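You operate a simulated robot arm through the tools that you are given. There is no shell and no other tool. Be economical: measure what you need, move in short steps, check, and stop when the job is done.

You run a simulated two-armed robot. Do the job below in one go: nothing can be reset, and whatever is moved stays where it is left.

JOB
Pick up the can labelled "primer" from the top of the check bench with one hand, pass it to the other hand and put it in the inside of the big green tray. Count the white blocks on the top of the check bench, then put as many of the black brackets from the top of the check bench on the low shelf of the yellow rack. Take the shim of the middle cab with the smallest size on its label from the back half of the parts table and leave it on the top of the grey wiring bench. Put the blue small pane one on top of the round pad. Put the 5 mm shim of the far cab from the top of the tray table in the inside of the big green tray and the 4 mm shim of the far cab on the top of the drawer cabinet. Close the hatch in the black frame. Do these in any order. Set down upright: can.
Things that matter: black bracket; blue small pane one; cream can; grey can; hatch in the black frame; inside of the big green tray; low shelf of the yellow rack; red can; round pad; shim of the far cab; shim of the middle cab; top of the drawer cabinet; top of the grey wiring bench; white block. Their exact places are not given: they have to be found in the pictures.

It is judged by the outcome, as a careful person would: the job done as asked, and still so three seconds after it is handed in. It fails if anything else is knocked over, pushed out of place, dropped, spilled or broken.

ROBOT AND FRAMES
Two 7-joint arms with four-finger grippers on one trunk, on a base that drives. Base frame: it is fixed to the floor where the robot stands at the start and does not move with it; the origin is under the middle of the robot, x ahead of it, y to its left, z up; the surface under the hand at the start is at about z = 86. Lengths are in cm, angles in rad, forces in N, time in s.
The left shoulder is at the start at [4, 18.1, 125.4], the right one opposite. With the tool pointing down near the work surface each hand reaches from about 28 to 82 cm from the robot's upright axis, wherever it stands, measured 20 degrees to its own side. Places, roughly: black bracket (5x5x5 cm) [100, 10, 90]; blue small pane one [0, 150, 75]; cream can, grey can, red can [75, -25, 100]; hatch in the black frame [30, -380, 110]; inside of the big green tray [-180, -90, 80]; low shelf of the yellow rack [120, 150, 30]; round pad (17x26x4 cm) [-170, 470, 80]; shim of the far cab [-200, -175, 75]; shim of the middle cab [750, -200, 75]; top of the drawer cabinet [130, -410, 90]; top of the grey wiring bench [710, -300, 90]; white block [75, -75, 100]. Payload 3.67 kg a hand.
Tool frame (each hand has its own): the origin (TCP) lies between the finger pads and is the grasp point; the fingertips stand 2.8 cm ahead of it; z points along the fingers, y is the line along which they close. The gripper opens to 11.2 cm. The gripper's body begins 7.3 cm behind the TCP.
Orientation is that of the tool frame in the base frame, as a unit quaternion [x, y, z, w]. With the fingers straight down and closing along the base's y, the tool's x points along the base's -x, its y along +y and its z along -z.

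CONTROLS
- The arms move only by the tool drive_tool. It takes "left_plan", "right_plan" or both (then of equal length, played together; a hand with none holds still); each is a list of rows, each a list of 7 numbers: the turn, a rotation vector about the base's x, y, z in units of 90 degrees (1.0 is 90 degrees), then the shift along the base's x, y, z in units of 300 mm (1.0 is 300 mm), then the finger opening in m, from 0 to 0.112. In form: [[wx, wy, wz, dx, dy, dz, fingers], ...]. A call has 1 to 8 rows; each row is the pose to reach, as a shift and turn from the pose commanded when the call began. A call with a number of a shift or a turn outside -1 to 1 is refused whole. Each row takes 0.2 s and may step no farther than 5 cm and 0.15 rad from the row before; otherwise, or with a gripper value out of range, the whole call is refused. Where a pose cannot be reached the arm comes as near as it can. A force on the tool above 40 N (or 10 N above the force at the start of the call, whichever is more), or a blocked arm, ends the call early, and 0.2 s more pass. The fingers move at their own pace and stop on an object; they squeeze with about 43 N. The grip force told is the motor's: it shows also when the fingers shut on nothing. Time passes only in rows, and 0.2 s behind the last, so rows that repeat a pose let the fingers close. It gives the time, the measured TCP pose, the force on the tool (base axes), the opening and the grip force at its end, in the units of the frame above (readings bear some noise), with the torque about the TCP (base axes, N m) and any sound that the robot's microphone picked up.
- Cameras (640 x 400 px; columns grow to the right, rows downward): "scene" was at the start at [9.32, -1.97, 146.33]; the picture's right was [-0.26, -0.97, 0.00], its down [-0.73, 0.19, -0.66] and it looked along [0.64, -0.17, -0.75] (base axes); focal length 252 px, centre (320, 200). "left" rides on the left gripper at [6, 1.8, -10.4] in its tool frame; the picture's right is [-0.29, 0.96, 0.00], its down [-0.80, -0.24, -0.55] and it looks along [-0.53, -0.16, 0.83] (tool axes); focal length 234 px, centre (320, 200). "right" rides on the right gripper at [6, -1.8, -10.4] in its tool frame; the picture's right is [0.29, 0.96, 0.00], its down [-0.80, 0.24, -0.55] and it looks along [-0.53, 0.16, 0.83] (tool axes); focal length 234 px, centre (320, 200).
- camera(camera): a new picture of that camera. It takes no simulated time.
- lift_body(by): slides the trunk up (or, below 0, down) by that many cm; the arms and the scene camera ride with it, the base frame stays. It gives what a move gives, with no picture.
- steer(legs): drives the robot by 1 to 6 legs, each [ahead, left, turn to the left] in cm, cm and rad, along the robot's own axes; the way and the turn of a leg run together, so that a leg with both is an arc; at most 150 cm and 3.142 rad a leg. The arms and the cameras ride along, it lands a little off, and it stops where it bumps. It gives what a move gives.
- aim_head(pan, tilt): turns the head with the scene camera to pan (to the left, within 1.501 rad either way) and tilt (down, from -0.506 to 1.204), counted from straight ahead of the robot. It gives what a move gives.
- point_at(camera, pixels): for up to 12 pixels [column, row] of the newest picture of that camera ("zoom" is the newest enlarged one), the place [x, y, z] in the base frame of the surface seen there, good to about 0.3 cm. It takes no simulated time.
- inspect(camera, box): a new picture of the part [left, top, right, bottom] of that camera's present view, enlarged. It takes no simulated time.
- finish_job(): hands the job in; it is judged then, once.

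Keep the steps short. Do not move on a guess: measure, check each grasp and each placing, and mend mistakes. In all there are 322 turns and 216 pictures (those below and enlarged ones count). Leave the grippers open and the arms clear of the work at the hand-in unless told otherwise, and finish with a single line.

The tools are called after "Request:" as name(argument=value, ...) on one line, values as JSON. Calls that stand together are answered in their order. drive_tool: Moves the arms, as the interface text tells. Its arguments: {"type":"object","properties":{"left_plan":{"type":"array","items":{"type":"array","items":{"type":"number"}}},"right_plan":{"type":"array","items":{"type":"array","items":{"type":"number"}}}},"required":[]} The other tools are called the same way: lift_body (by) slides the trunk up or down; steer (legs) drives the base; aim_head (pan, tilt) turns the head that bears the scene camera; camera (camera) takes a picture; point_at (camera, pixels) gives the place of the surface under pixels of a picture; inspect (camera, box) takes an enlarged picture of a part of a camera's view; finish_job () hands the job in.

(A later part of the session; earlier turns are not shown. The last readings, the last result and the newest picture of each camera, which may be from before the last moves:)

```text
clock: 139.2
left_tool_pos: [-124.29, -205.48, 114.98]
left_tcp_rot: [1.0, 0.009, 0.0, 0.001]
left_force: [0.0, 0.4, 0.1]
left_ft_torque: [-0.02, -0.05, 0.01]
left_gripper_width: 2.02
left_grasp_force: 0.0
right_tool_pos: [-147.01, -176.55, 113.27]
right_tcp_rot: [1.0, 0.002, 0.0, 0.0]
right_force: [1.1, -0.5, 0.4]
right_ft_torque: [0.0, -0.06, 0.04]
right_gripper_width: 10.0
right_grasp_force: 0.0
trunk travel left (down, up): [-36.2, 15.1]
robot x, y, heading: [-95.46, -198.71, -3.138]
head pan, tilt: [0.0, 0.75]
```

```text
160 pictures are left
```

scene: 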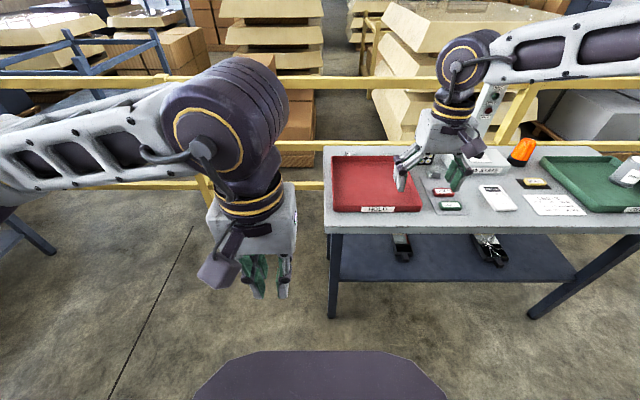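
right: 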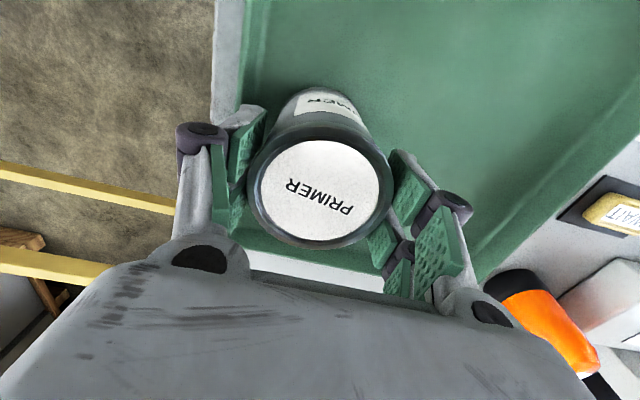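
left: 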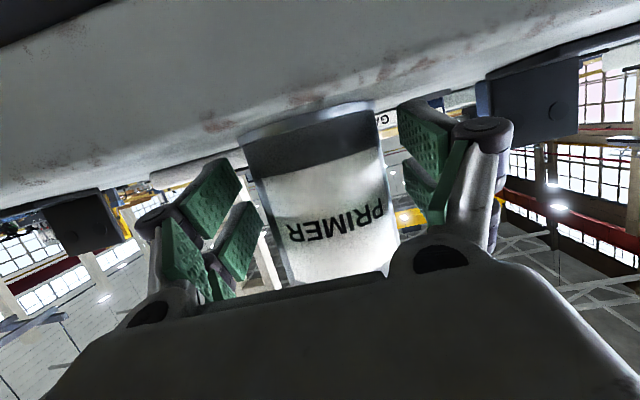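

Request:
inspect(camera="scene", box=[320, 130, 520, 230])

Request:
camera(camera="right")

```text
3.20 times, centred on (420, 180) of scene
```

zoom: 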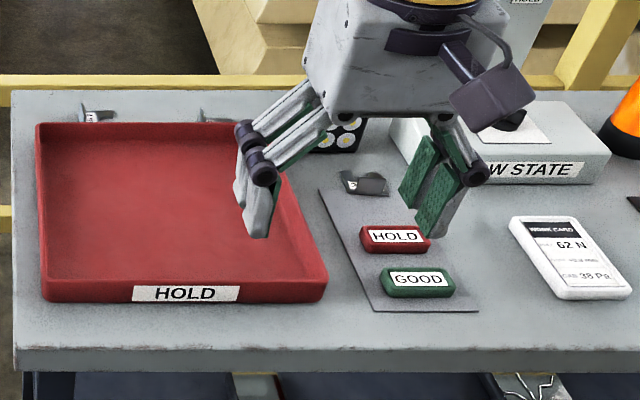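

```text
158 pictures are left
```

right: 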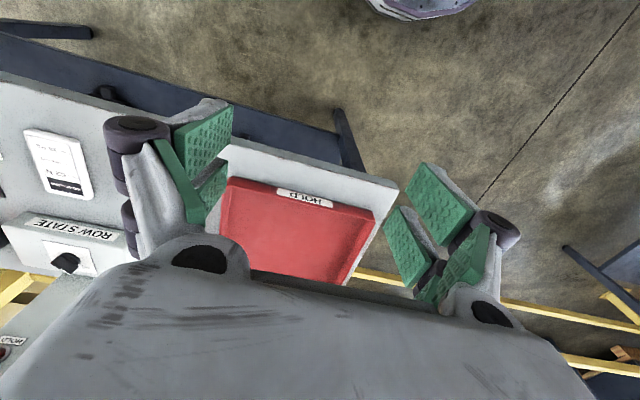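

Request:
point_at(camera="zoom", pixels=[[98, 116], [210, 116], [365, 183]])

Request:
point_at(camera="scene", pixels=[[351, 167], [386, 167], [434, 187], [326, 232], [330, 210], [421, 211], [333, 155]])

Request:
inspect(camera="scene", box=[335, 155, 405, 185])

Request:
inspect(camera="scene", box=[415, 175, 455, 200])

```text
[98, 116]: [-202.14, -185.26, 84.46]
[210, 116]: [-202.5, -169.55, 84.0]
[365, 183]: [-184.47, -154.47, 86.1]
```

```text
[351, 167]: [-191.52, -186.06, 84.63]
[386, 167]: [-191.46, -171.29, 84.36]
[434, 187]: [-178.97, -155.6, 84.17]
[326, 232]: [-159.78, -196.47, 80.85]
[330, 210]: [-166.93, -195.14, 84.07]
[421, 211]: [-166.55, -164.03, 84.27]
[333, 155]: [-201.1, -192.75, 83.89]
```

```text
9.14 times, centred on (370, 170) of scene
```

zoom: 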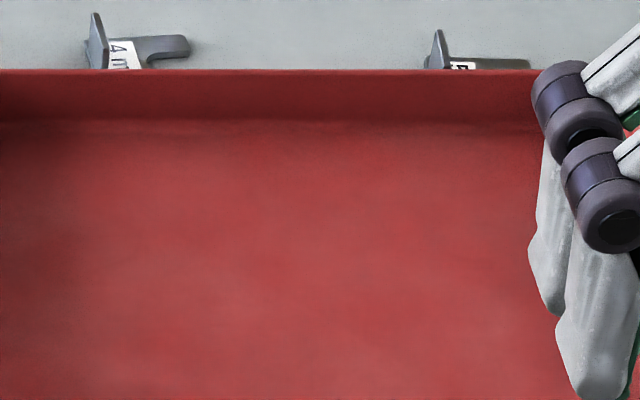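

```text
16.00 times, centred on (435, 188) of scene
```

zoom: 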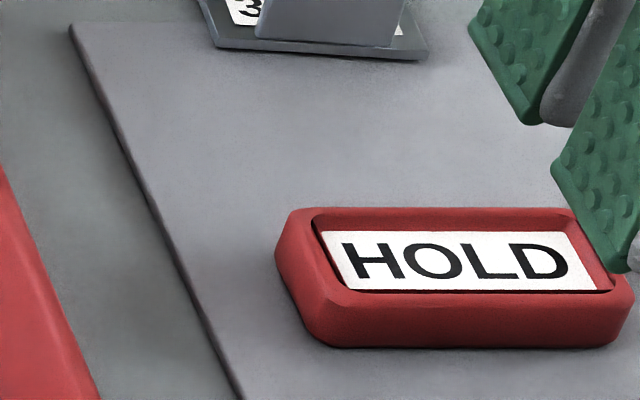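

Labels: left-rear shim reads "4", the next "5", the mat one "3". Drive closer to reach the rear strip.

Request:
steer(legs=[[32, 0, 0]])

Request:
aim_head(pan=-0.3, tilt=0.75)

Request:
camera(camera="scene")

Request:
camera(camera="right")

```text
clock: 141.4
left_tool_pos: [-156.07, -205.68, 114.89]
left_tcp_rot: [1.0, 0.009, -0.001, 0.001]
left_force: [-0.7, -0.5, -0.2]
left_ft_torque: [-0.02, -0.02, 0.01]
left_gripper_width: 2.0
left_grasp_force: 0.1
right_tool_pos: [-179.04, -176.84, 113.41]
right_tcp_rot: [1.0, 0.002, 0.0, 0.001]
right_force: [-0.9, -0.8, 0.8]
right_ft_torque: [0.01, 0.02, 0.01]
right_gripper_width: 10.01
right_grasp_force: 0.1
trunk travel left (down, up): [-36.2, 15.1]
robot x, y, heading: [-127.02, -199.04, -3.141]
head pan, tilt: [0.0, 0.75]
```

```text
clock: 142.2
left_tool_pos: [-156.24, -205.71, 114.98]
left_tcp_rot: [1.0, 0.009, 0.0, 0.001]
left_force: [-0.5, 0.2, 0.6]
left_ft_torque: [0.0, -0.02, -0.01]
left_gripper_width: 2.01
left_grasp_force: 0.0
right_tool_pos: [-179.09, -176.87, 113.41]
right_tcp_rot: [1.0, 0.002, 0.0, 0.001]
right_force: [0.6, 0.8, -0.4]
right_ft_torque: [0.02, 0.0, 0.01]
right_gripper_width: 9.98
right_grasp_force: 0.0
trunk travel left (down, up): [-36.2, 15.1]
robot x, y, heading: [-127.59, -198.5, -3.138]
head pan, tilt: [-0.3, 0.75]
```

```text
155 pictures are left
```

scene: 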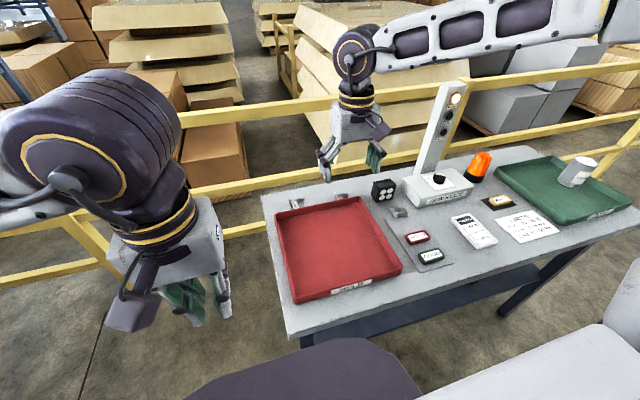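

```text
154 pictures are left
```

right: 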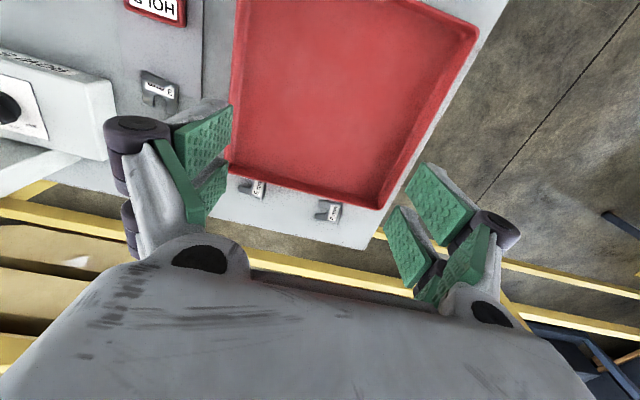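

Request:
inspect(camera="right", box=[225, 160, 365, 250])

Request:
point_at(camera="right", pixels=[[260, 187], [258, 181], [250, 186], [335, 213], [333, 205], [325, 212], [300, 245], [300, 272], [270, 230], [380, 230], [180, 220]])

Request:
inspect(camera="scene", box=[270, 180, 410, 250])

Request:
point_at(camera="scene", pixels=[[200, 190], [260, 175], [300, 155], [160, 125], [340, 197], [297, 204]])

```text
4.44 times, centred on (295, 205) of right
```

zoom: 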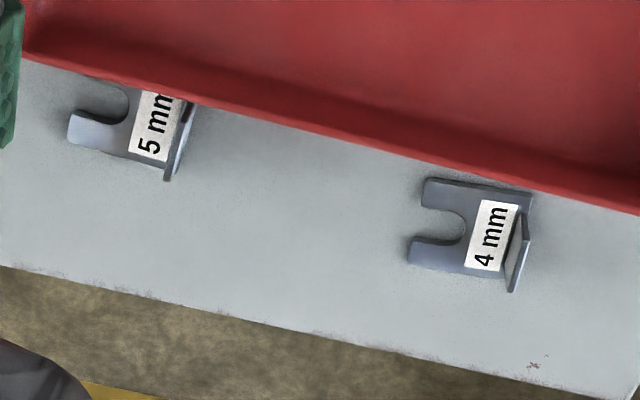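

```text
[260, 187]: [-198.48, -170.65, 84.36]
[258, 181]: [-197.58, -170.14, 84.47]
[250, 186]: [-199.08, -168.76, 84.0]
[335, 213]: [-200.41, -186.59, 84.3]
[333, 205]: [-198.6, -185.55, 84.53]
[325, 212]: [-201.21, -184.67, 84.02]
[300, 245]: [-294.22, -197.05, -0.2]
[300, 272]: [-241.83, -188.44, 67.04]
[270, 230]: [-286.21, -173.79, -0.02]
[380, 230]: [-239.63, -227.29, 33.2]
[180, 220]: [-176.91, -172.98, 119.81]
```

```text
4.57 times, centred on (340, 215) of scene
```

zoom: 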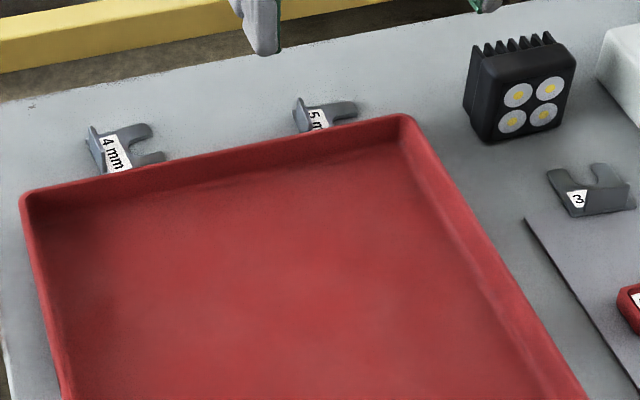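

```text
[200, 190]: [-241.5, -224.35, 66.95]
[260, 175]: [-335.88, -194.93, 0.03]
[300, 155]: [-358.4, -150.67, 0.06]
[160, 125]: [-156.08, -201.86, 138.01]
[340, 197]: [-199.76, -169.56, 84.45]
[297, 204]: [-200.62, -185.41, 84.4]
```

Request:
inspect(camera="right", box=[310, 190, 360, 235])

Request:
point_at(camera="right", pixels=[[339, 217], [338, 224], [341, 210], [341, 215], [265, 188], [262, 198], [264, 194], [266, 184]])

```text
8.89 times, centred on (335, 212) of right
```

zoom: 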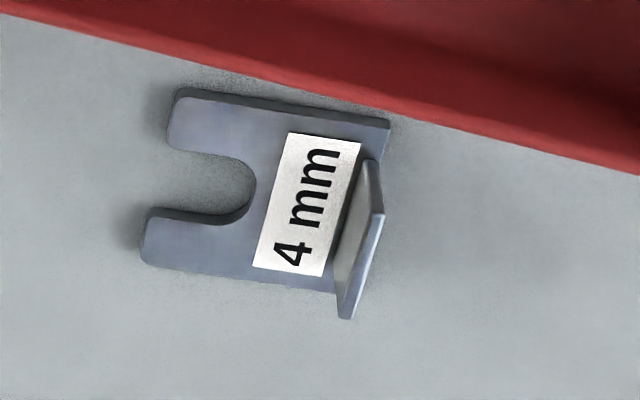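

```text
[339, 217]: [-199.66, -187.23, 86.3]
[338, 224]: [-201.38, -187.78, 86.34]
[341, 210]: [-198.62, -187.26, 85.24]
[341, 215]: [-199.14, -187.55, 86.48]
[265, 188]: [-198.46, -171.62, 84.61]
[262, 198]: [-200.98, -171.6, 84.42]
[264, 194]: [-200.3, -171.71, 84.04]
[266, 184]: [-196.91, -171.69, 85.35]
```

5 mm shim's upright tab is at (−199.5, −171.6), top ≈ z 87. Move the right hand above it.

Request:
drive_tool(right_plan=[[0, 0, 0, -0.13, 0.04, -0.06, 0.06], [0, 0, 0, -0.26, 0.08, -0.12, 0.04], [0, 0, 0, -0.39, 0.12, -0.18, 0.04], [0, 0, 0, -0.52, 0.15, -0.25, 0.04], [0, 0, 0, -0.65, 0.175, -0.32, 0.04], [0, 0, 0, -0.68, 0.175, -0.42, 0.04], [0, 0, 0, -0.68, 0.175, -0.5, 0.04], [0, 0, 0, -0.68, 0.175, -0.5, 0.04]])

Request:
camera(camera="scene")

Request:
camera(camera="right")

```text
clock: 144.0
left_tool_pos: [-156.27, -205.53, 114.98]
left_tcp_rot: [1.0, 0.008, -0.001, 0.001]
left_force: [0.8, 0.4, -0.5]
left_ft_torque: [0.01, 0.0, -0.01]
left_gripper_width: 2.01
left_grasp_force: 0.1
right_tool_pos: [-195.9, -170.26, 99.53]
right_tcp_rot: [1.0, 0.003, -0.002, 0.002]
right_force: [0.0, -0.2, 0.6]
right_ft_torque: [0.0, -0.02, -0.03]
right_gripper_width: 3.98
right_grasp_force: 0.0
right hand out of reach, approached as far as the arm can: row 5, 6, 7, 8
trunk travel left (down, up): [-36.2, 15.1]
robot x, y, heading: [-127.18, -198.48, -3.138]
head pan, tilt: [-0.3, 0.75]
```

```text
150 pictures are left
```

scene: 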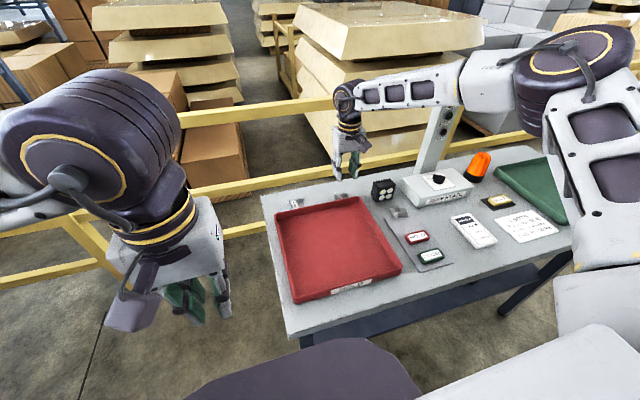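

```text
149 pictures are left
```

right: 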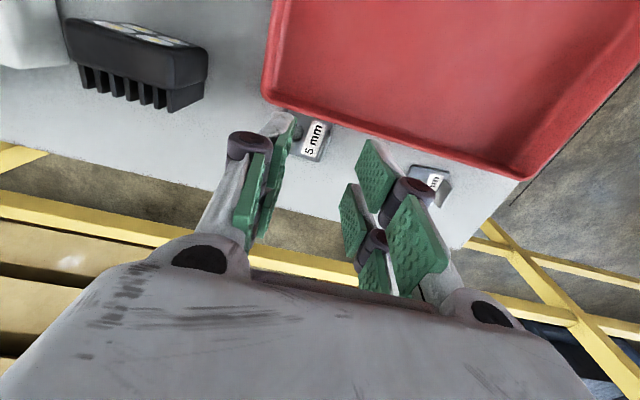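

Request:
lift_body(by=-7)

Request:
drive_tool(right_plan=[[0, 0, 0, -0.06, -0.02, 0, 0.04], [0, 0, 0, -0.12, -0.043, 0, 0.04], [0, 0, 0, -0.12, -0.043, 0, 0.04]])

Request:
camera(camera="right")

```text
clock: 145.1
left_tool_pos: [-156.28, -205.58, 108.05]
left_tcp_rot: [1.0, 0.009, 0.0, 0.001]
left_force: [0.1, 0.1, -0.1]
left_ft_torque: [0.0, 0.04, 0.03]
left_gripper_width: 1.99
left_grasp_force: 0.0
right_tool_pos: [-195.85, -170.18, 92.63]
right_tcp_rot: [1.0, 0.003, -0.002, 0.002]
right_force: [-0.2, 0.0, -0.6]
right_ft_torque: [-0.01, 0.01, -0.01]
right_gripper_width: 4.02
right_grasp_force: 0.1
trunk travel left (down, up): [-29.2, 22.1]
robot x, y, heading: [-127.35, -198.6, -3.141]
head pan, tilt: [-0.3, 0.75]
```

```text
clock: 145.9
left_tool_pos: [-156.1, -205.62, 108.0]
left_tcp_rot: [1.0, 0.009, 0.0, 0.001]
left_force: [-0.3, 1.0, 0.6]
left_ft_torque: [-0.01, 0.0, 0.01]
left_gripper_width: 2.0
left_grasp_force: 0.1
right_tool_pos: [-196.24, -170.24, 93.54]
right_tcp_rot: [1.0, 0.002, -0.001, 0.002]
right_force: [-0.4, 0.3, 0.7]
right_ft_torque: [0.0, -0.02, 0.01]
right_gripper_width: 3.97
right_grasp_force: 0.1
right hand out of reach, approached as far as the arm can: row 1, 2, 3
trunk travel left (down, up): [-29.2, 22.1]
robot x, y, heading: [-127.33, -198.82, -3.137]
head pan, tilt: [-0.3, 0.75]
```

```text
148 pictures are left
```

right: 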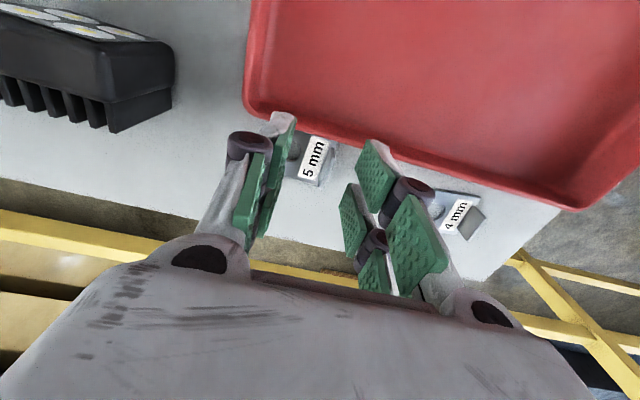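

Tilt the hand 20° forward to gain reach.

Request:
drive_tool(right_plan=[[0, 0.08, 0, 0, 0, 0, 0.04], [0, 0.16, 0, -0.04, -0.02, 0, 0.04], [0, 0.22, 0, -0.08, -0.045, 0, 0.04], [0, 0.22, 0, -0.115, -0.045, -0.03, 0.04], [0, 0.22, 0, -0.115, -0.045, -0.03, 0.04]])

Request:
inspect(camera="right", box=[200, 60, 520, 300])

```text
clock: 147.1
left_tool_pos: [-156.07, -205.62, 108.09]
left_tcp_rot: [1.0, 0.008, -0.001, 0.001]
left_force: [-0.4, -0.2, -0.7]
left_ft_torque: [0.0, 0.0, -0.02]
left_gripper_width: 2.02
left_grasp_force: 0.0
right_tool_pos: [-199.57, -171.68, 92.67]
right_tcp_rot: [0.985, 0.002, -0.175, 0.002]
right_force: [0.0, 1.4, -0.2]
right_ft_torque: [0.03, -0.01, 0.0]
right_gripper_width: 4.01
right_grasp_force: 0.1
trunk travel left (down, up): [-29.2, 22.1]
robot x, y, heading: [-127.04, -198.85, -3.133]
head pan, tilt: [-0.3, 0.75]
```

```text
1.67 times, centred on (360, 180) of right
```

zoom: 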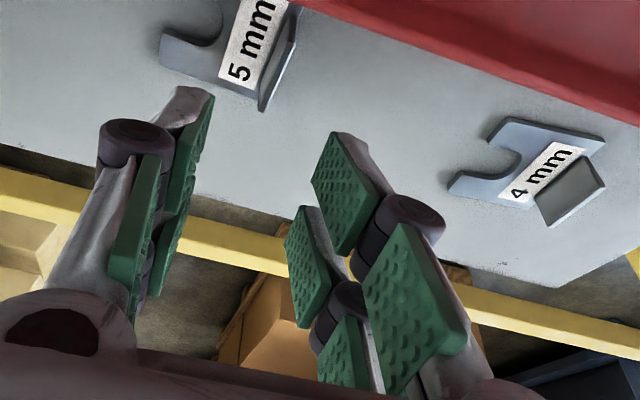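

Request:
point_at(camera="zoom", pixels=[[278, 65], [285, 75], [264, 103], [293, 35], [580, 185], [570, 195], [545, 220], [600, 185]])

```text
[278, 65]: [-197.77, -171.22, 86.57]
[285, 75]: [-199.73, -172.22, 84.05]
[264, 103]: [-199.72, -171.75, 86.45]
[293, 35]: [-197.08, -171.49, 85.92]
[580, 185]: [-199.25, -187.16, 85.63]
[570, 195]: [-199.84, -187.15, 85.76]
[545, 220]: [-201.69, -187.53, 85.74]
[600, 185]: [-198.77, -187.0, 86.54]
```

Request:
drive_tool(right_plan=[[0, 0, 0, 0.037, 0.004, -0.05, 0.03], [0, 0, 0, 0.037, 0.004, -0.1, 0.03], [0, 0, 0, 0.037, 0.004, -0.14, 0.03], [0, 0, 0, 0.037, 0.004, -0.158, 0.03], [0, 0, 0, 0.037, 0.004, -0.158, 0.03]])

Request:
inspect(camera="right", box=[200, 60, 520, 300])

```text
clock: 148.3
left_tool_pos: [-156.26, -205.58, 107.99]
left_tcp_rot: [1.0, 0.009, -0.001, 0.002]
left_force: [-0.1, 0.2, 1.1]
left_ft_torque: [-0.01, 0.03, -0.02]
left_gripper_width: 2.0
left_grasp_force: 0.1
right_tool_pos: [-198.41, -171.42, 87.83]
right_tcp_rot: [0.985, 0.003, -0.174, 0.001]
right_force: [-0.1, 0.5, 3.2]
right_ft_torque: [0.1, -0.09, -0.02]
right_gripper_width: 3.03
right_grasp_force: 0.4
trunk travel left (down, up): [-29.2, 22.1]
robot x, y, heading: [-127.21, -198.9, -3.135]
head pan, tilt: [-0.3, 0.75]
```

```text
1.67 times, centred on (360, 180) of right
```

zoom: 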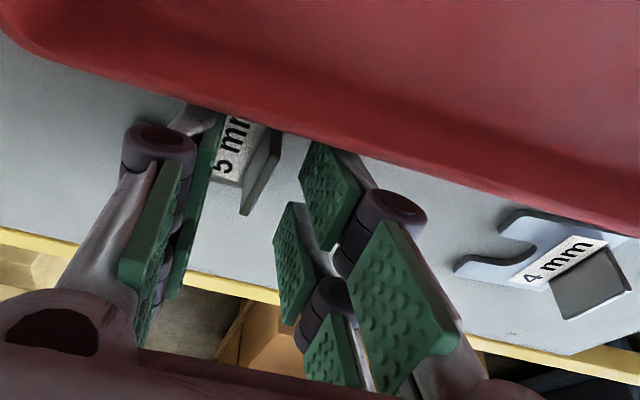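

A slight touch (3 N). Raise 2 mm and close on the tab.

Request:
drive_tool(right_plan=[[0, 0, 0, 0, 0, 0.01, 0.03], [0, 0, 0, 0, 0, 0.01, 0.01], [0, 0, 0, 0, 0, 0.01, 0.0], [0, 0, 0, 0, 0, 0.01, 0.0], [0, 0, 0, 0, 0, 0.06, 0.0], [0, 0, 0, 0, 0, 0.14, 0.0], [0, 0, 0, 0, 0, 0.26, 0.0]])

Request:
inspect(camera="right", box=[200, 60, 520, 300])

```text
clock: 149.9
left_tool_pos: [-156.06, -205.68, 108.1]
left_tcp_rot: [1.0, 0.009, -0.001, 0.0]
left_force: [0.0, -0.4, -0.1]
left_ft_torque: [0.03, 0.05, -0.01]
left_gripper_width: 2.02
left_grasp_force: 0.1
right_tool_pos: [-198.25, -171.53, 95.79]
right_tcp_rot: [0.985, 0.003, -0.173, 0.001]
right_force: [0.1, -0.4, -0.6]
right_ft_torque: [-0.03, 0.01, -0.05]
right_gripper_width: 0.61
right_grasp_force: 40.4
trunk travel left (down, up): [-29.2, 22.1]
robot x, y, heading: [-127.33, -198.49, -3.138]
head pan, tilt: [-0.3, 0.75]
```

```text
1.67 times, centred on (360, 180) of right
```

zoom: 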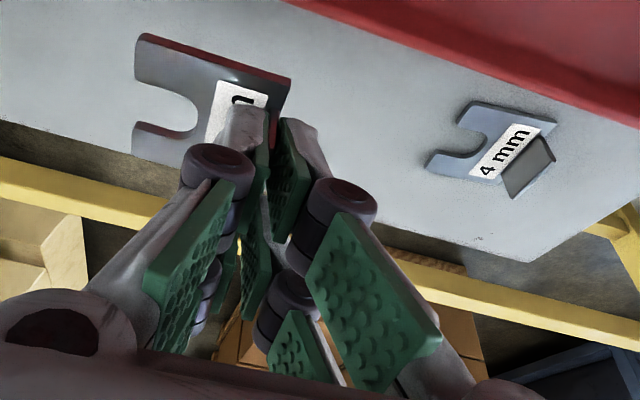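

5 mm shim is held. Lift and retract the right hand toward the robot.

Request:
drive_tool(right_plan=[[0, 0, 0, 0.0, 0, 0.12, 0.0], [0, -0.08, 0, 0.1, 0, 0.24, 0.0], [0, -0.16, 0, 0.24, 0, 0.3, 0.0], [0, -0.22, 0, 0.38, 0, 0.35, 0.0], [0, -0.22, 0, 0.53, 0, 0.4, 0.0], [0, -0.22, 0, 0.68, 0, 0.45, 0.0], [0, -0.22, 0, 0.83, 0, 0.48, 0.0], [0, -0.22, 0, 0.97, 0, 0.5, 0.0]])

Request:
drive_tool(right_plan=[[0, 0, 0, 0.12, 0, 0.05, 0.0]], left_plan=[[0, 0, 0, 0, -0.1, 0.05, 0.03]])

Request:
steer(legs=[[0, -36, 0]])

Request:
camera(camera="scene")

```text
clock: 151.7
left_tool_pos: [-156.03, -205.65, 108.04]
left_tcp_rot: [1.0, 0.009, -0.001, 0.001]
left_force: [1.1, -0.3, 0.0]
left_ft_torque: [-0.02, 0.03, 0.01]
left_gripper_width: 2.02
left_grasp_force: 0.1
right_tool_pos: [-169.08, -171.37, 110.87]
right_tcp_rot: [1.0, 0.003, -0.001, 0.001]
right_force: [0.0, 0.2, -2.0]
right_ft_torque: [-0.04, 0.03, -0.01]
right_gripper_width: 0.62
right_grasp_force: 41.1
trunk travel left (down, up): [-29.2, 22.1]
robot x, y, heading: [-127.42, -198.7, -3.135]
head pan, tilt: [-0.3, 0.75]
```

```text
clock: 152.1
left_tool_pos: [-155.84, -208.86, 109.6]
left_tcp_rot: [1.0, 0.009, -0.002, 0.0]
left_force: [1.1, 0.2, -0.1]
left_ft_torque: [0.03, 0.08, 0.01]
left_gripper_width: 3.01
left_grasp_force: 0.1
right_tool_pos: [-165.32, -171.68, 112.31]
right_tcp_rot: [1.0, 0.002, -0.002, 0.0]
right_force: [0.8, 0.1, -0.2]
right_ft_torque: [-0.02, 0.08, 0.0]
right_gripper_width: 0.6
right_grasp_force: 40.3
trunk travel left (down, up): [-29.2, 22.1]
robot x, y, heading: [-126.96, -198.85, -3.132]
head pan, tilt: [-0.3, 0.75]
```

```text
clock: 154.5
left_tool_pos: [-156.34, -172.67, 109.59]
left_tcp_rot: [1.0, 0.011, 0.0, 0.001]
left_force: [0.5, -0.6, 0.2]
left_ft_torque: [-0.01, 0.0, -0.01]
left_gripper_width: 3.03
left_grasp_force: 0.0
right_tool_pos: [-165.88, -135.48, 112.25]
right_tcp_rot: [1.0, 0.003, -0.001, 0.002]
right_force: [0.1, -0.1, -1.2]
right_ft_torque: [-0.08, 0.0, 0.03]
right_gripper_width: 0.59
right_grasp_force: 40.3
trunk travel left (down, up): [-29.2, 22.1]
robot x, y, heading: [-127.44, -162.95, -3.134]
head pan, tilt: [-0.3, 0.75]
```

```text
144 pictures are left
```

scene: 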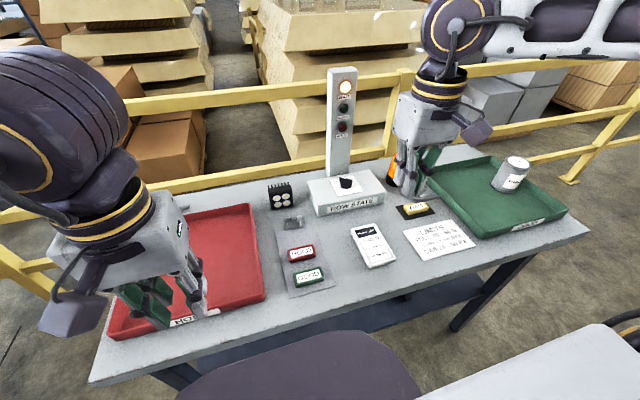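

Now the left hand goes to the 4 mm shim (tab at (−200.2, −187.3)).

Request:
drive_tool(left_plan=[[0, 0, -0.014, -0.13, -0.07, 0, 0.04], [0, 0, -0.014, -0.27, -0.14, 0, 0.04], [0, 0.05, -0.014, -0.41, -0.21, 0, 0.04], [0, 0.1, -0.014, -0.54, -0.28, -0.02, 0.04], [0, 0.15, -0.014, -0.67, -0.35, -0.05, 0.04], [0, 0.2, -0.014, -0.8, -0.42, -0.08, 0.04], [0, 0.22, -0.014, -0.92, -0.485, -0.15, 0.04], [0, 0.22, -0.014, -1.0, -0.485, -0.25, 0.04]])

Request:
drive_tool(left_plan=[[0, 0, 0, -0.1, 0, -0.08, 0.04], [0, 0, 0, -0.2, 0, -0.16, 0.04], [0, 0, 0, -0.3, 0, -0.24, 0.04], [0, 0, 0, -0.43, 0, -0.3, 0.04], [0, 0, 0, -0.43, 0, -0.3, 0.04]])

Request:
inspect(camera="left", box=[120, 60, 440, 300])

```text
clock: 156.3
left_tool_pos: [-186.51, -187.34, 101.95]
left_tcp_rot: [0.985, -0.001, -0.172, -0.001]
left_force: [-0.7, -0.8, 0.0]
left_ft_torque: [0.01, -0.03, 0.0]
left_gripper_width: 3.98
left_grasp_force: 0.0
right_tool_pos: [-166.02, -135.61, 112.14]
right_tcp_rot: [1.0, 0.004, -0.001, 0.001]
right_force: [-0.3, 0.4, -1.0]
right_ft_torque: [-0.04, -0.01, 0.0]
right_gripper_width: 0.61
right_grasp_force: 40.8
trunk travel left (down, up): [-29.2, 22.1]
robot x, y, heading: [-127.51, -162.76, -3.134]
head pan, tilt: [-0.3, 0.75]
```

```text
clock: 157.5
left_tool_pos: [-199.21, -187.33, 93.04]
left_tcp_rot: [0.985, 0.0, -0.172, -0.001]
left_force: [0.2, 0.2, -0.2]
left_ft_torque: [-0.01, 0.02, 0.0]
left_gripper_width: 4.0
left_grasp_force: 0.0
right_tool_pos: [-165.86, -135.62, 112.37]
right_tcp_rot: [1.0, 0.004, -0.002, 0.0]
right_force: [-0.1, -0.1, -0.9]
right_ft_torque: [-0.01, 0.02, -0.01]
right_gripper_width: 0.59
right_grasp_force: 41.0
trunk travel left (down, up): [-29.2, 22.1]
robot x, y, heading: [-127.57, -162.6, -3.136]
head pan, tilt: [-0.3, 0.75]
```

```text
1.67 times, centred on (280, 180) of left
```

zoom: 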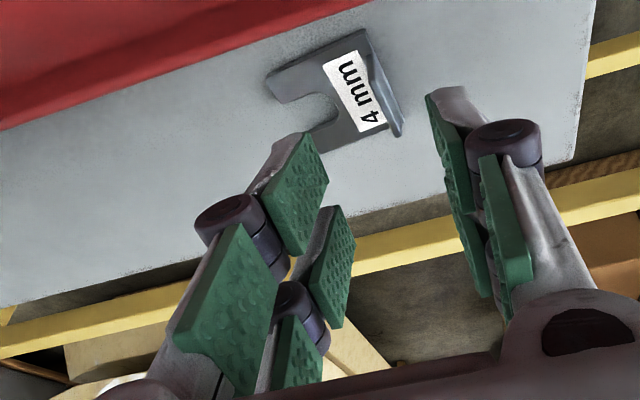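

Request:
point_at(camera="zoom", pixels=[[378, 80], [390, 110], [397, 130], [372, 55], [400, 120]])

Request:
drive_tool(left_plan=[[0, 0, 0, 0, 0, -0.06, 0.03], [0, 0, 0, 0, 0, -0.12, 0.03], [0, 0, 0, 0, 0, -0.16, 0.03], [0, 0, 0, 0, 0, -0.166, 0.03]])

Request:
inspect(camera="left", box=[120, 60, 440, 300])

```text
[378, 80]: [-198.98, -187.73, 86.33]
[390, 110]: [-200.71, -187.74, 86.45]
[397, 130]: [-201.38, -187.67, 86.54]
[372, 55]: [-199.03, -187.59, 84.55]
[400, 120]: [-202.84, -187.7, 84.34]
```

```text
clock: 158.5
left_tool_pos: [-199.36, -187.15, 88.17]
left_tcp_rot: [0.985, -0.001, -0.172, -0.001]
left_force: [0.7, 1.6, 0.2]
left_ft_torque: [0.03, -0.03, 0.01]
left_gripper_width: 3.0
left_grasp_force: 0.0
right_tool_pos: [-166.03, -135.54, 112.3]
right_tcp_rot: [1.0, 0.003, -0.001, -0.001]
right_force: [0.1, -0.5, -0.2]
right_ft_torque: [-0.04, 0.05, -0.01]
right_gripper_width: 0.59
right_grasp_force: 40.9
trunk travel left (down, up): [-29.2, 22.1]
robot x, y, heading: [-127.24, -162.47, -3.136]
head pan, tilt: [-0.3, 0.75]
```

```text
1.67 times, centred on (280, 180) of left
```

zoom: 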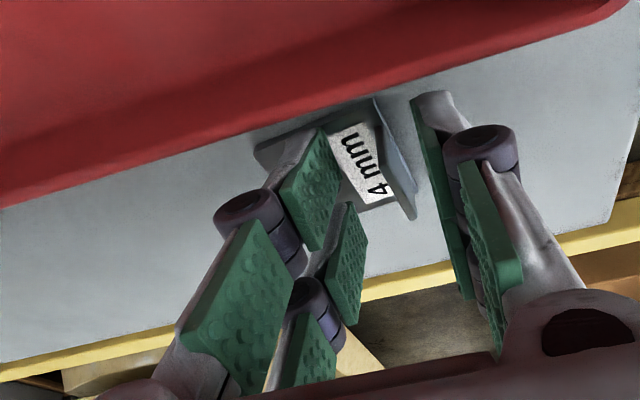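

Request:
drive_tool(left_plan=[[0, 0, 0, 0, -0.012, 0, 0.03], [0, 0, 0, 0, -0.012, 0, 0.01], [0, 0, 0, 0, -0.012, 0, 0.0], [0, 0, 0, 0, -0.012, 0, 0.0], [0, 0, 0, 0, -0.012, 0.05, 0.0], [0, 0, 0, 0, -0.012, 0.15, 0.0], [0, 0, 0, 0.02, -0.012, 0.28, 0.0]])

Request:
inspect(camera="left", box=[120, 60, 440, 300])

```text
clock: 160.1
left_tool_pos: [-198.69, -187.62, 96.51]
left_tcp_rot: [0.985, 0.0, -0.172, -0.001]
left_force: [-1.1, 0.0, -0.7]
left_ft_torque: [-0.05, 0.01, 0.0]
left_gripper_width: 0.61
left_grasp_force: 40.6
right_tool_pos: [-165.96, -135.6, 112.21]
right_tcp_rot: [1.0, 0.004, -0.002, 0.002]
right_force: [-0.5, 0.7, -1.3]
right_ft_torque: [-0.02, 0.03, 0.0]
right_gripper_width: 0.6
right_grasp_force: 40.8
trunk travel left (down, up): [-29.2, 22.1]
robot x, y, heading: [-127.38, -162.61, -3.129]
head pan, tilt: [-0.3, 0.75]
```

```text
1.67 times, centred on (280, 180) of left
```

zoom: 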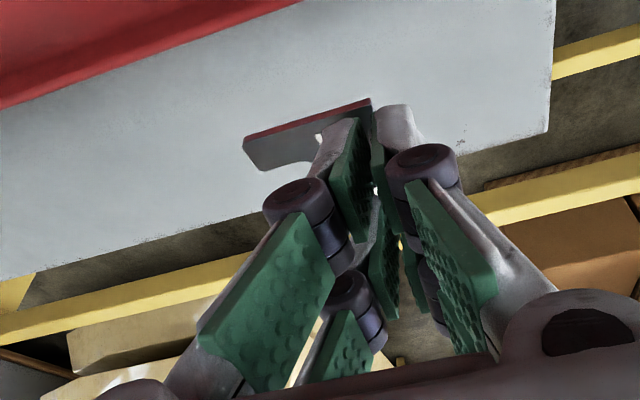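

4 mm held. Retract the left hand, then slide right to the green tray.

Request:
drive_tool(left_plan=[[0, 0, 0, 0.05, 0, 0.12, 0.0], [0, -0.08, 0, 0.18, 0.02, 0.22, 0.0], [0, -0.16, 0, 0.32, 0.04, 0.3, 0.0], [0, -0.22, 0, 0.46, 0.06, 0.36, 0.0], [0, -0.22, 0, 0.6, 0.08, 0.42, 0.0], [0, -0.22, 0, 0.74, 0.1, 0.48, 0.0], [0, -0.22, 0, 0.88, 0.12, 0.52, 0.0], [0, -0.22, 0, 1.0, 0.14, 0.56, 0.0]])

Request:
drive_tool(left_plan=[[0, 0, 0, 0.1, 0, 0, 0.0], [0, 0, 0, 0.25, 0, 0, 0.0]], right_plan=[[0, 0, 0, 0.07, 0, 0, 0.0], [0, 0, 0, 0.14, 0, 0, 0.0]])

Request:
steer(legs=[[0, -46, 0]])

Request:
camera(camera="scene")

Request:
camera(camera="right")

```text
clock: 161.9
left_tool_pos: [-168.53, -183.38, 113.43]
left_tcp_rot: [1.0, 0.0, 0.0, 0.0]
left_force: [0.3, -0.3, -0.9]
left_ft_torque: [-0.03, 0.0, -0.04]
left_gripper_width: 0.6
left_grasp_force: 40.7
right_tool_pos: [-165.9, -135.53, 112.31]
right_tcp_rot: [1.0, 0.003, -0.001, 0.002]
right_force: [0.3, 0.3, -1.2]
right_ft_torque: [-0.03, 0.02, -0.03]
right_gripper_width: 0.6
right_grasp_force: 40.6
trunk travel left (down, up): [-29.2, 22.1]
robot x, y, heading: [-127.6, -162.37, -3.13]
head pan, tilt: [-0.3, 0.75]
```

```text
clock: 162.5
left_tool_pos: [-160.91, -183.41, 113.34]
left_tcp_rot: [1.0, 0.0, -0.001, 0.0]
left_force: [0.4, 0.6, -0.9]
left_ft_torque: [-0.03, 0.03, -0.03]
left_gripper_width: 0.59
left_grasp_force: 40.5
right_tool_pos: [-161.43, -135.47, 112.29]
right_tcp_rot: [1.0, 0.005, -0.003, 0.002]
right_force: [0.0, 0.3, -1.2]
right_ft_torque: [-0.04, 0.07, -0.01]
right_gripper_width: 0.58
right_grasp_force: 40.6
trunk travel left (down, up): [-29.2, 22.1]
robot x, y, heading: [-127.48, -162.69, -3.141]
head pan, tilt: [-0.3, 0.75]
```

```text
clock: 165.3
left_tool_pos: [-161.46, -137.46, 113.25]
left_tcp_rot: [1.0, -0.001, 0.0, 0.0]
left_force: [-0.2, 0.3, -1.2]
left_ft_torque: [-0.04, -0.03, -0.04]
left_gripper_width: 0.59
left_grasp_force: 40.6
right_tool_pos: [-162.03, -89.46, 112.24]
right_tcp_rot: [1.0, 0.003, -0.001, 0.002]
right_force: [-0.5, 1.0, -0.9]
right_ft_torque: [-0.02, 0.0, 0.02]
right_gripper_width: 0.59
right_grasp_force: 40.5
trunk travel left (down, up): [-29.2, 22.1]
robot x, y, heading: [-127.7, -116.82, -3.136]
head pan, tilt: [-0.3, 0.75]
```

```text
140 pictures are left
```

scene: 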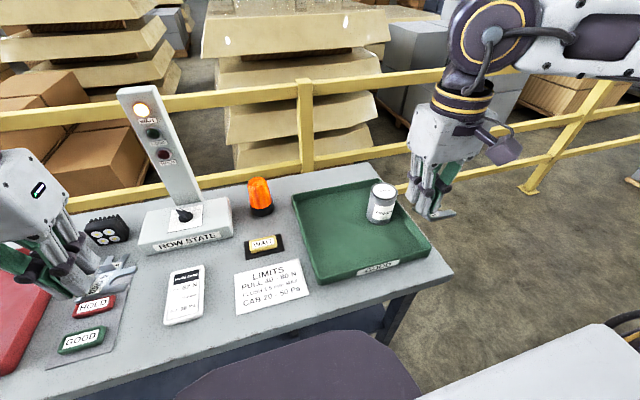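

```text
139 pictures are left
```

right: 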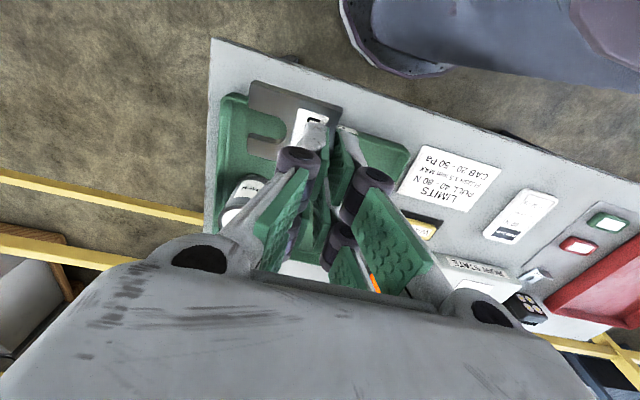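

Place the 5 mm shim in the tray at about (−177, −98), clear of the can.

Request:
drive_tool(right_plan=[[0, 0.08, 0, -0.08, -0.05, -0.05, 0.0], [0, 0.16, 0, -0.16, -0.1, -0.12, 0.0], [0, 0.22, 0, -0.24, -0.16, -0.22, 0.0], [0, 0.22, 0, -0.32, -0.22, -0.34, 0.0], [0, 0.22, 0, -0.4, -0.27, -0.46, 0.0], [0, 0.22, 0, -0.47, -0.283, -0.58, 0.0], [0, 0.22, 0, -0.47, -0.283, -0.68, 0.0], [0, 0.22, 0, -0.47, -0.283, -0.74, 0.0]])

Request:
camera(camera="right")

```text
clock: 167.1
left_tool_pos: [-161.62, -137.55, 113.33]
left_tcp_rot: [1.0, -0.001, 0.0, 0.0]
left_force: [0.1, 0.0, -0.8]
left_ft_torque: [0.03, -0.03, 0.01]
left_gripper_width: 0.59
left_grasp_force: 40.5
right_tool_pos: [-176.19, -98.05, 89.92]
right_tcp_rot: [0.985, 0.002, -0.173, 0.001]
right_force: [0.2, 0.4, -1.5]
right_ft_torque: [0.0, -0.01, -0.02]
right_gripper_width: 0.59
right_grasp_force: 40.6
trunk travel left (down, up): [-29.2, 22.1]
robot x, y, heading: [-127.86, -116.72, -3.138]
head pan, tilt: [-0.3, 0.75]
```

```text
138 pictures are left
```

right: 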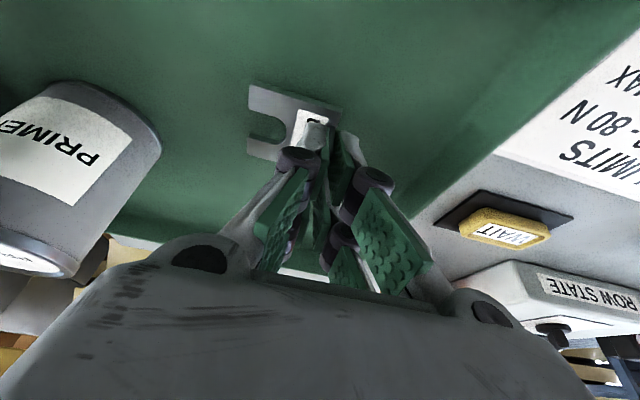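

Inside the tray, clear. Lower to contact.

Request:
drive_tool(right_plan=[[0, 0, 0, 0, 0, -0.015, 0.0], [0, 0, 0, 0, 0, -0.025, 0.0], [0, 0, 0, 0, 0, -0.033, 0.0], [0, 0, 0, 0, 0, -0.038, 0.0]])

```text
clock: 168.1
left_tool_pos: [-161.51, -137.45, 113.36]
left_tcp_rot: [1.0, 0.0, 0.0, -0.001]
left_force: [0.7, 0.1, 0.1]
left_ft_torque: [0.01, 0.01, -0.01]
left_gripper_width: 0.62
left_grasp_force: 40.9
right_tool_pos: [-176.08, -98.12, 88.81]
right_tcp_rot: [0.985, 0.003, -0.172, 0.0]
right_force: [-0.6, 0.1, -1.2]
right_ft_torque: [-0.03, 0.0, -0.02]
right_gripper_width: 0.61
right_grasp_force: 41.7
trunk travel left (down, up): [-29.2, 22.1]
robot x, y, heading: [-127.92, -117.14, -3.136]
head pan, tilt: [-0.3, 0.75]
```

Request:
drive_tool(right_plan=[[0, 0, 0, 0, 0, -0.007, 0.0], [0, 0, 0, 0, 0, -0.014, 0.0], [0, 0, 0, 0, 0, -0.02, 0.0]])

```text
clock: 168.9
left_tool_pos: [-161.29, -137.52, 113.41]
left_tcp_rot: [1.0, -0.001, 0.0, -0.001]
left_force: [0.2, 0.1, 0.2]
left_ft_torque: [-0.01, -0.02, 0.01]
left_gripper_width: 0.6
left_grasp_force: 40.1
right_tool_pos: [-176.11, -98.01, 88.39]
right_tcp_rot: [0.984, 0.004, -0.176, 0.0]
right_force: [-1.1, 4.6, 28.8]
right_ft_torque: [0.1, 0.04, -0.03]
right_gripper_width: 0.59
right_grasp_force: 40.6
trunk travel left (down, up): [-29.2, 22.1]
robot x, y, heading: [-128.02, -116.55, -3.139]
head pan, tilt: [-0.3, 0.75]
```

Contact; open and rise.

Request:
drive_tool(right_plan=[[0, 0, 0, 0, 0, 0.005, 0.0], [0, 0, 0, 0, 0, 0.007, 0.02], [0, 0, 0, 0, 0, 0.007, 0.03], [0, 0, 0, 0, 0, 0.007, 0.03], [0, 0, 0, 0, 0, 0.1, 0.03], [0, 0, 0, 0.0, 0, 0.25, 0.03], [0, -0.08, 0, 0.1, 0.0, 0.37, 0.03], [0, -0.16, 0, 0.2, 0.0, 0.5, 0.03]])

Request:
drive_tool(right_plan=[[0, -0.06, 0, 0.1, 0.0, 0.1, 0.03], [0, -0.06, 0, 0.2, 0.0, 0.2, 0.03]])

Request:
camera(camera="scene")

```text
clock: 170.7
left_tool_pos: [-161.46, -137.57, 113.36]
left_tcp_rot: [1.0, -0.001, -0.001, -0.002]
left_force: [0.0, -0.2, -0.6]
left_ft_torque: [-0.03, -0.01, -0.01]
left_gripper_width: 0.6
left_grasp_force: 40.3
right_tool_pos: [-169.89, -98.02, 103.25]
right_tcp_rot: [0.999, 0.003, -0.048, 0.001]
right_force: [0.8, 0.3, 0.1]
right_ft_torque: [0.0, 0.02, -0.01]
right_gripper_width: 2.99
right_grasp_force: 0.2
trunk travel left (down, up): [-29.2, 22.1]
robot x, y, heading: [-127.98, -116.54, -3.135]
head pan, tilt: [-0.3, 0.75]
```

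```text
clock: 171.3
left_tool_pos: [-161.36, -137.67, 113.32]
left_tcp_rot: [1.0, 0.0, -0.002, -0.001]
left_force: [-0.1, -0.7, -1.1]
left_ft_torque: [-0.02, 0.06, 0.02]
left_gripper_width: 0.61
left_grasp_force: 40.1
right_tool_pos: [-163.76, -98.07, 109.42]
right_tcp_rot: [1.0, 0.003, -0.002, 0.001]
right_force: [0.6, 0.7, 0.2]
right_ft_torque: [0.0, 0.05, 0.04]
right_gripper_width: 2.99
right_grasp_force: 0.0
trunk travel left (down, up): [-29.2, 22.1]
robot x, y, heading: [-127.81, -116.87, -3.138]
head pan, tilt: [-0.3, 0.75]
```

```text
137 pictures are left
```

scene: 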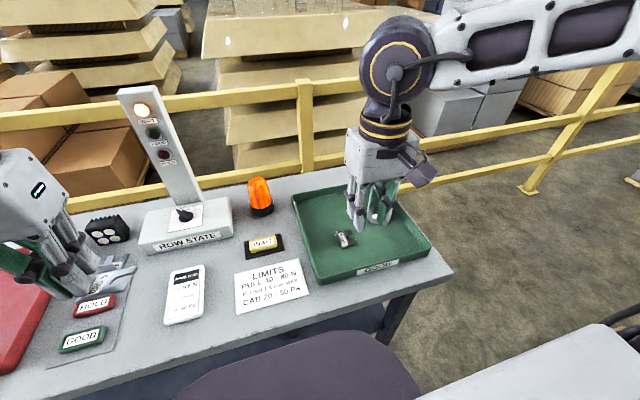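

5 mm shim is in the tray. Now with the 4 mm shim in the left hand go to the hatch and drawer cabinet in the south.

Request:
steer(legs=[[-70, 0, 0], [0, 0, 1.571], [90, 60, 0]])

Request:
aim_head(pan=0, tilt=0.4)

Request:
camera(camera="scene")

```text
clock: 184.6
left_tool_pos: [23.39, -239.56, 113.37]
left_tcp_rot: [0.709, 0.705, 0.0, 0.0]
left_force: [0.1, -0.2, -1.8]
left_ft_torque: [-0.03, -0.02, -0.01]
left_gripper_width: 0.6
left_grasp_force: 41.1
right_tool_pos: [-16.32, -241.85, 109.23]
right_tcp_rot: [0.707, 0.708, 0.0, 0.002]
right_force: [-0.3, -0.2, 0.1]
right_ft_torque: [0.01, 0.04, -0.01]
right_gripper_width: 3.0
right_grasp_force: 0.1
trunk travel left (down, up): [-29.2, 22.1]
robot x, y, heading: [2.64, -206.05, -1.568]
head pan, tilt: [-0.3, 0.75]
```

```text
clock: 185.4
left_tool_pos: [23.42, -239.64, 113.38]
left_tcp_rot: [0.709, 0.705, -0.001, -0.001]
left_force: [0.3, -0.5, -1.5]
left_ft_torque: [0.01, -0.01, 0.0]
left_gripper_width: 0.61
left_grasp_force: 40.5
right_tool_pos: [-16.22, -241.99, 109.21]
right_tcp_rot: [0.707, 0.707, 0.0, 0.003]
right_force: [-0.1, -0.3, -0.6]
right_ft_torque: [0.02, 0.02, -0.01]
right_gripper_width: 2.98
right_grasp_force: 0.1
trunk travel left (down, up): [-29.2, 22.1]
robot x, y, heading: [2.63, -205.85, -1.573]
head pan, tilt: [0.0, 0.4]
```

```text
136 pictures are left
```

scene: 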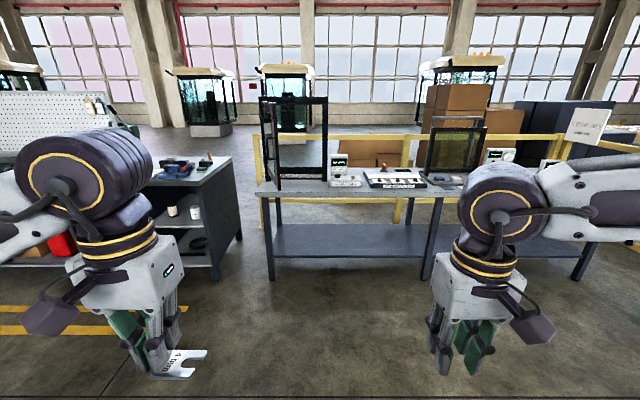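

Request:
inspect(camera="scene", box=[230, 80, 360, 210])

Request:
inspect(camera="scene", box=[400, 80, 580, 210])

Request:
point_at(camera="scene", pixels=[[280, 190], [263, 150], [280, 150], [326, 130], [190, 180], [218, 162], [240, 230], [260, 194], [320, 194], [430, 150], [265, 100]])

```text
3.08 times, centred on (295, 145) of scene
```

zoom: 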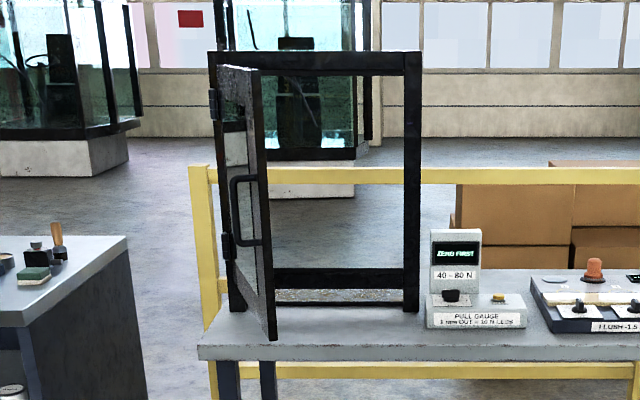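

```text
3.08 times, centred on (490, 145) of scene
```

zoom: 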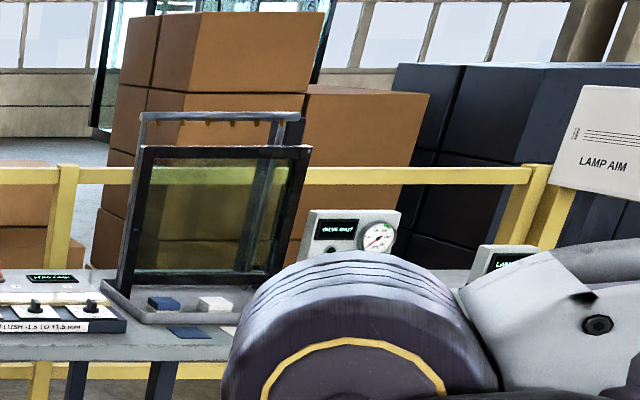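

```text
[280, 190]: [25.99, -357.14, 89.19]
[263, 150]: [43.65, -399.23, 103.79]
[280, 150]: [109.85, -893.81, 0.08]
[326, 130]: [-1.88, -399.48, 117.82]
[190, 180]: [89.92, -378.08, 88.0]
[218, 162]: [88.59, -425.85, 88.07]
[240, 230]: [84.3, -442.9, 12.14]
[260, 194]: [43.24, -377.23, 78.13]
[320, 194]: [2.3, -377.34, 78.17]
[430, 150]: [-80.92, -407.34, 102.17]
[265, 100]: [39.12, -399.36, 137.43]
```

The hatch door hinges at (43,−399), free edge ≈ (26,−357), half open. First deliver the 4 mm shim to the drawer cabinet: move left and look.

Request:
steer(legs=[[50, 105, 0]])

Request:
aim_head(pan=0.0, tilt=0.6)

Request:
camera(camera="scene")

```text
clock: 186.9
left_tool_pos: [27.97, -241.76, 113.34]
left_tcp_rot: [0.703, 0.711, -0.001, -0.001]
left_force: [0.4, -1.0, 0.0]
left_ft_torque: [0.01, -0.04, -0.01]
left_gripper_width: 0.62
left_grasp_force: 40.2
right_tool_pos: [-11.64, -244.84, 109.31]
right_tcp_rot: [0.7, 0.714, -0.001, 0.002]
right_force: [0.6, -0.6, -0.5]
right_ft_torque: [0.0, 0.01, -0.02]
right_gripper_width: 2.99
right_grasp_force: 0.0
trunk travel left (down, up): [-29.2, 22.1]
robot x, y, heading: [6.85, -208.07, -1.554]
head pan, tilt: [0.0, 0.4]
stopped in leg 1: the robot was blocked; the commanded pose is now the measured one
```

```text
clock: 187.6
left_tool_pos: [27.86, -241.62, 113.4]
left_tcp_rot: [0.704, 0.711, 0.0, -0.001]
left_force: [-0.4, 0.3, -0.9]
left_ft_torque: [-0.02, 0.0, 0.0]
left_gripper_width: 0.6
left_grasp_force: 40.6
right_tool_pos: [-11.71, -244.46, 109.24]
right_tcp_rot: [0.701, 0.713, 0.0, 0.001]
right_force: [-0.6, 1.0, -0.3]
right_ft_torque: [0.01, 0.03, 0.02]
right_gripper_width: 3.01
right_grasp_force: 0.1
trunk travel left (down, up): [-29.2, 22.1]
robot x, y, heading: [6.81, -208.06, -1.554]
head pan, tilt: [0.0, 0.6]
```

```text
133 pictures are left
```

scene: 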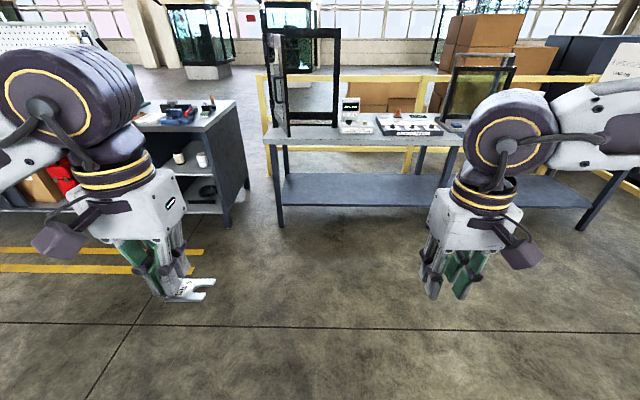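

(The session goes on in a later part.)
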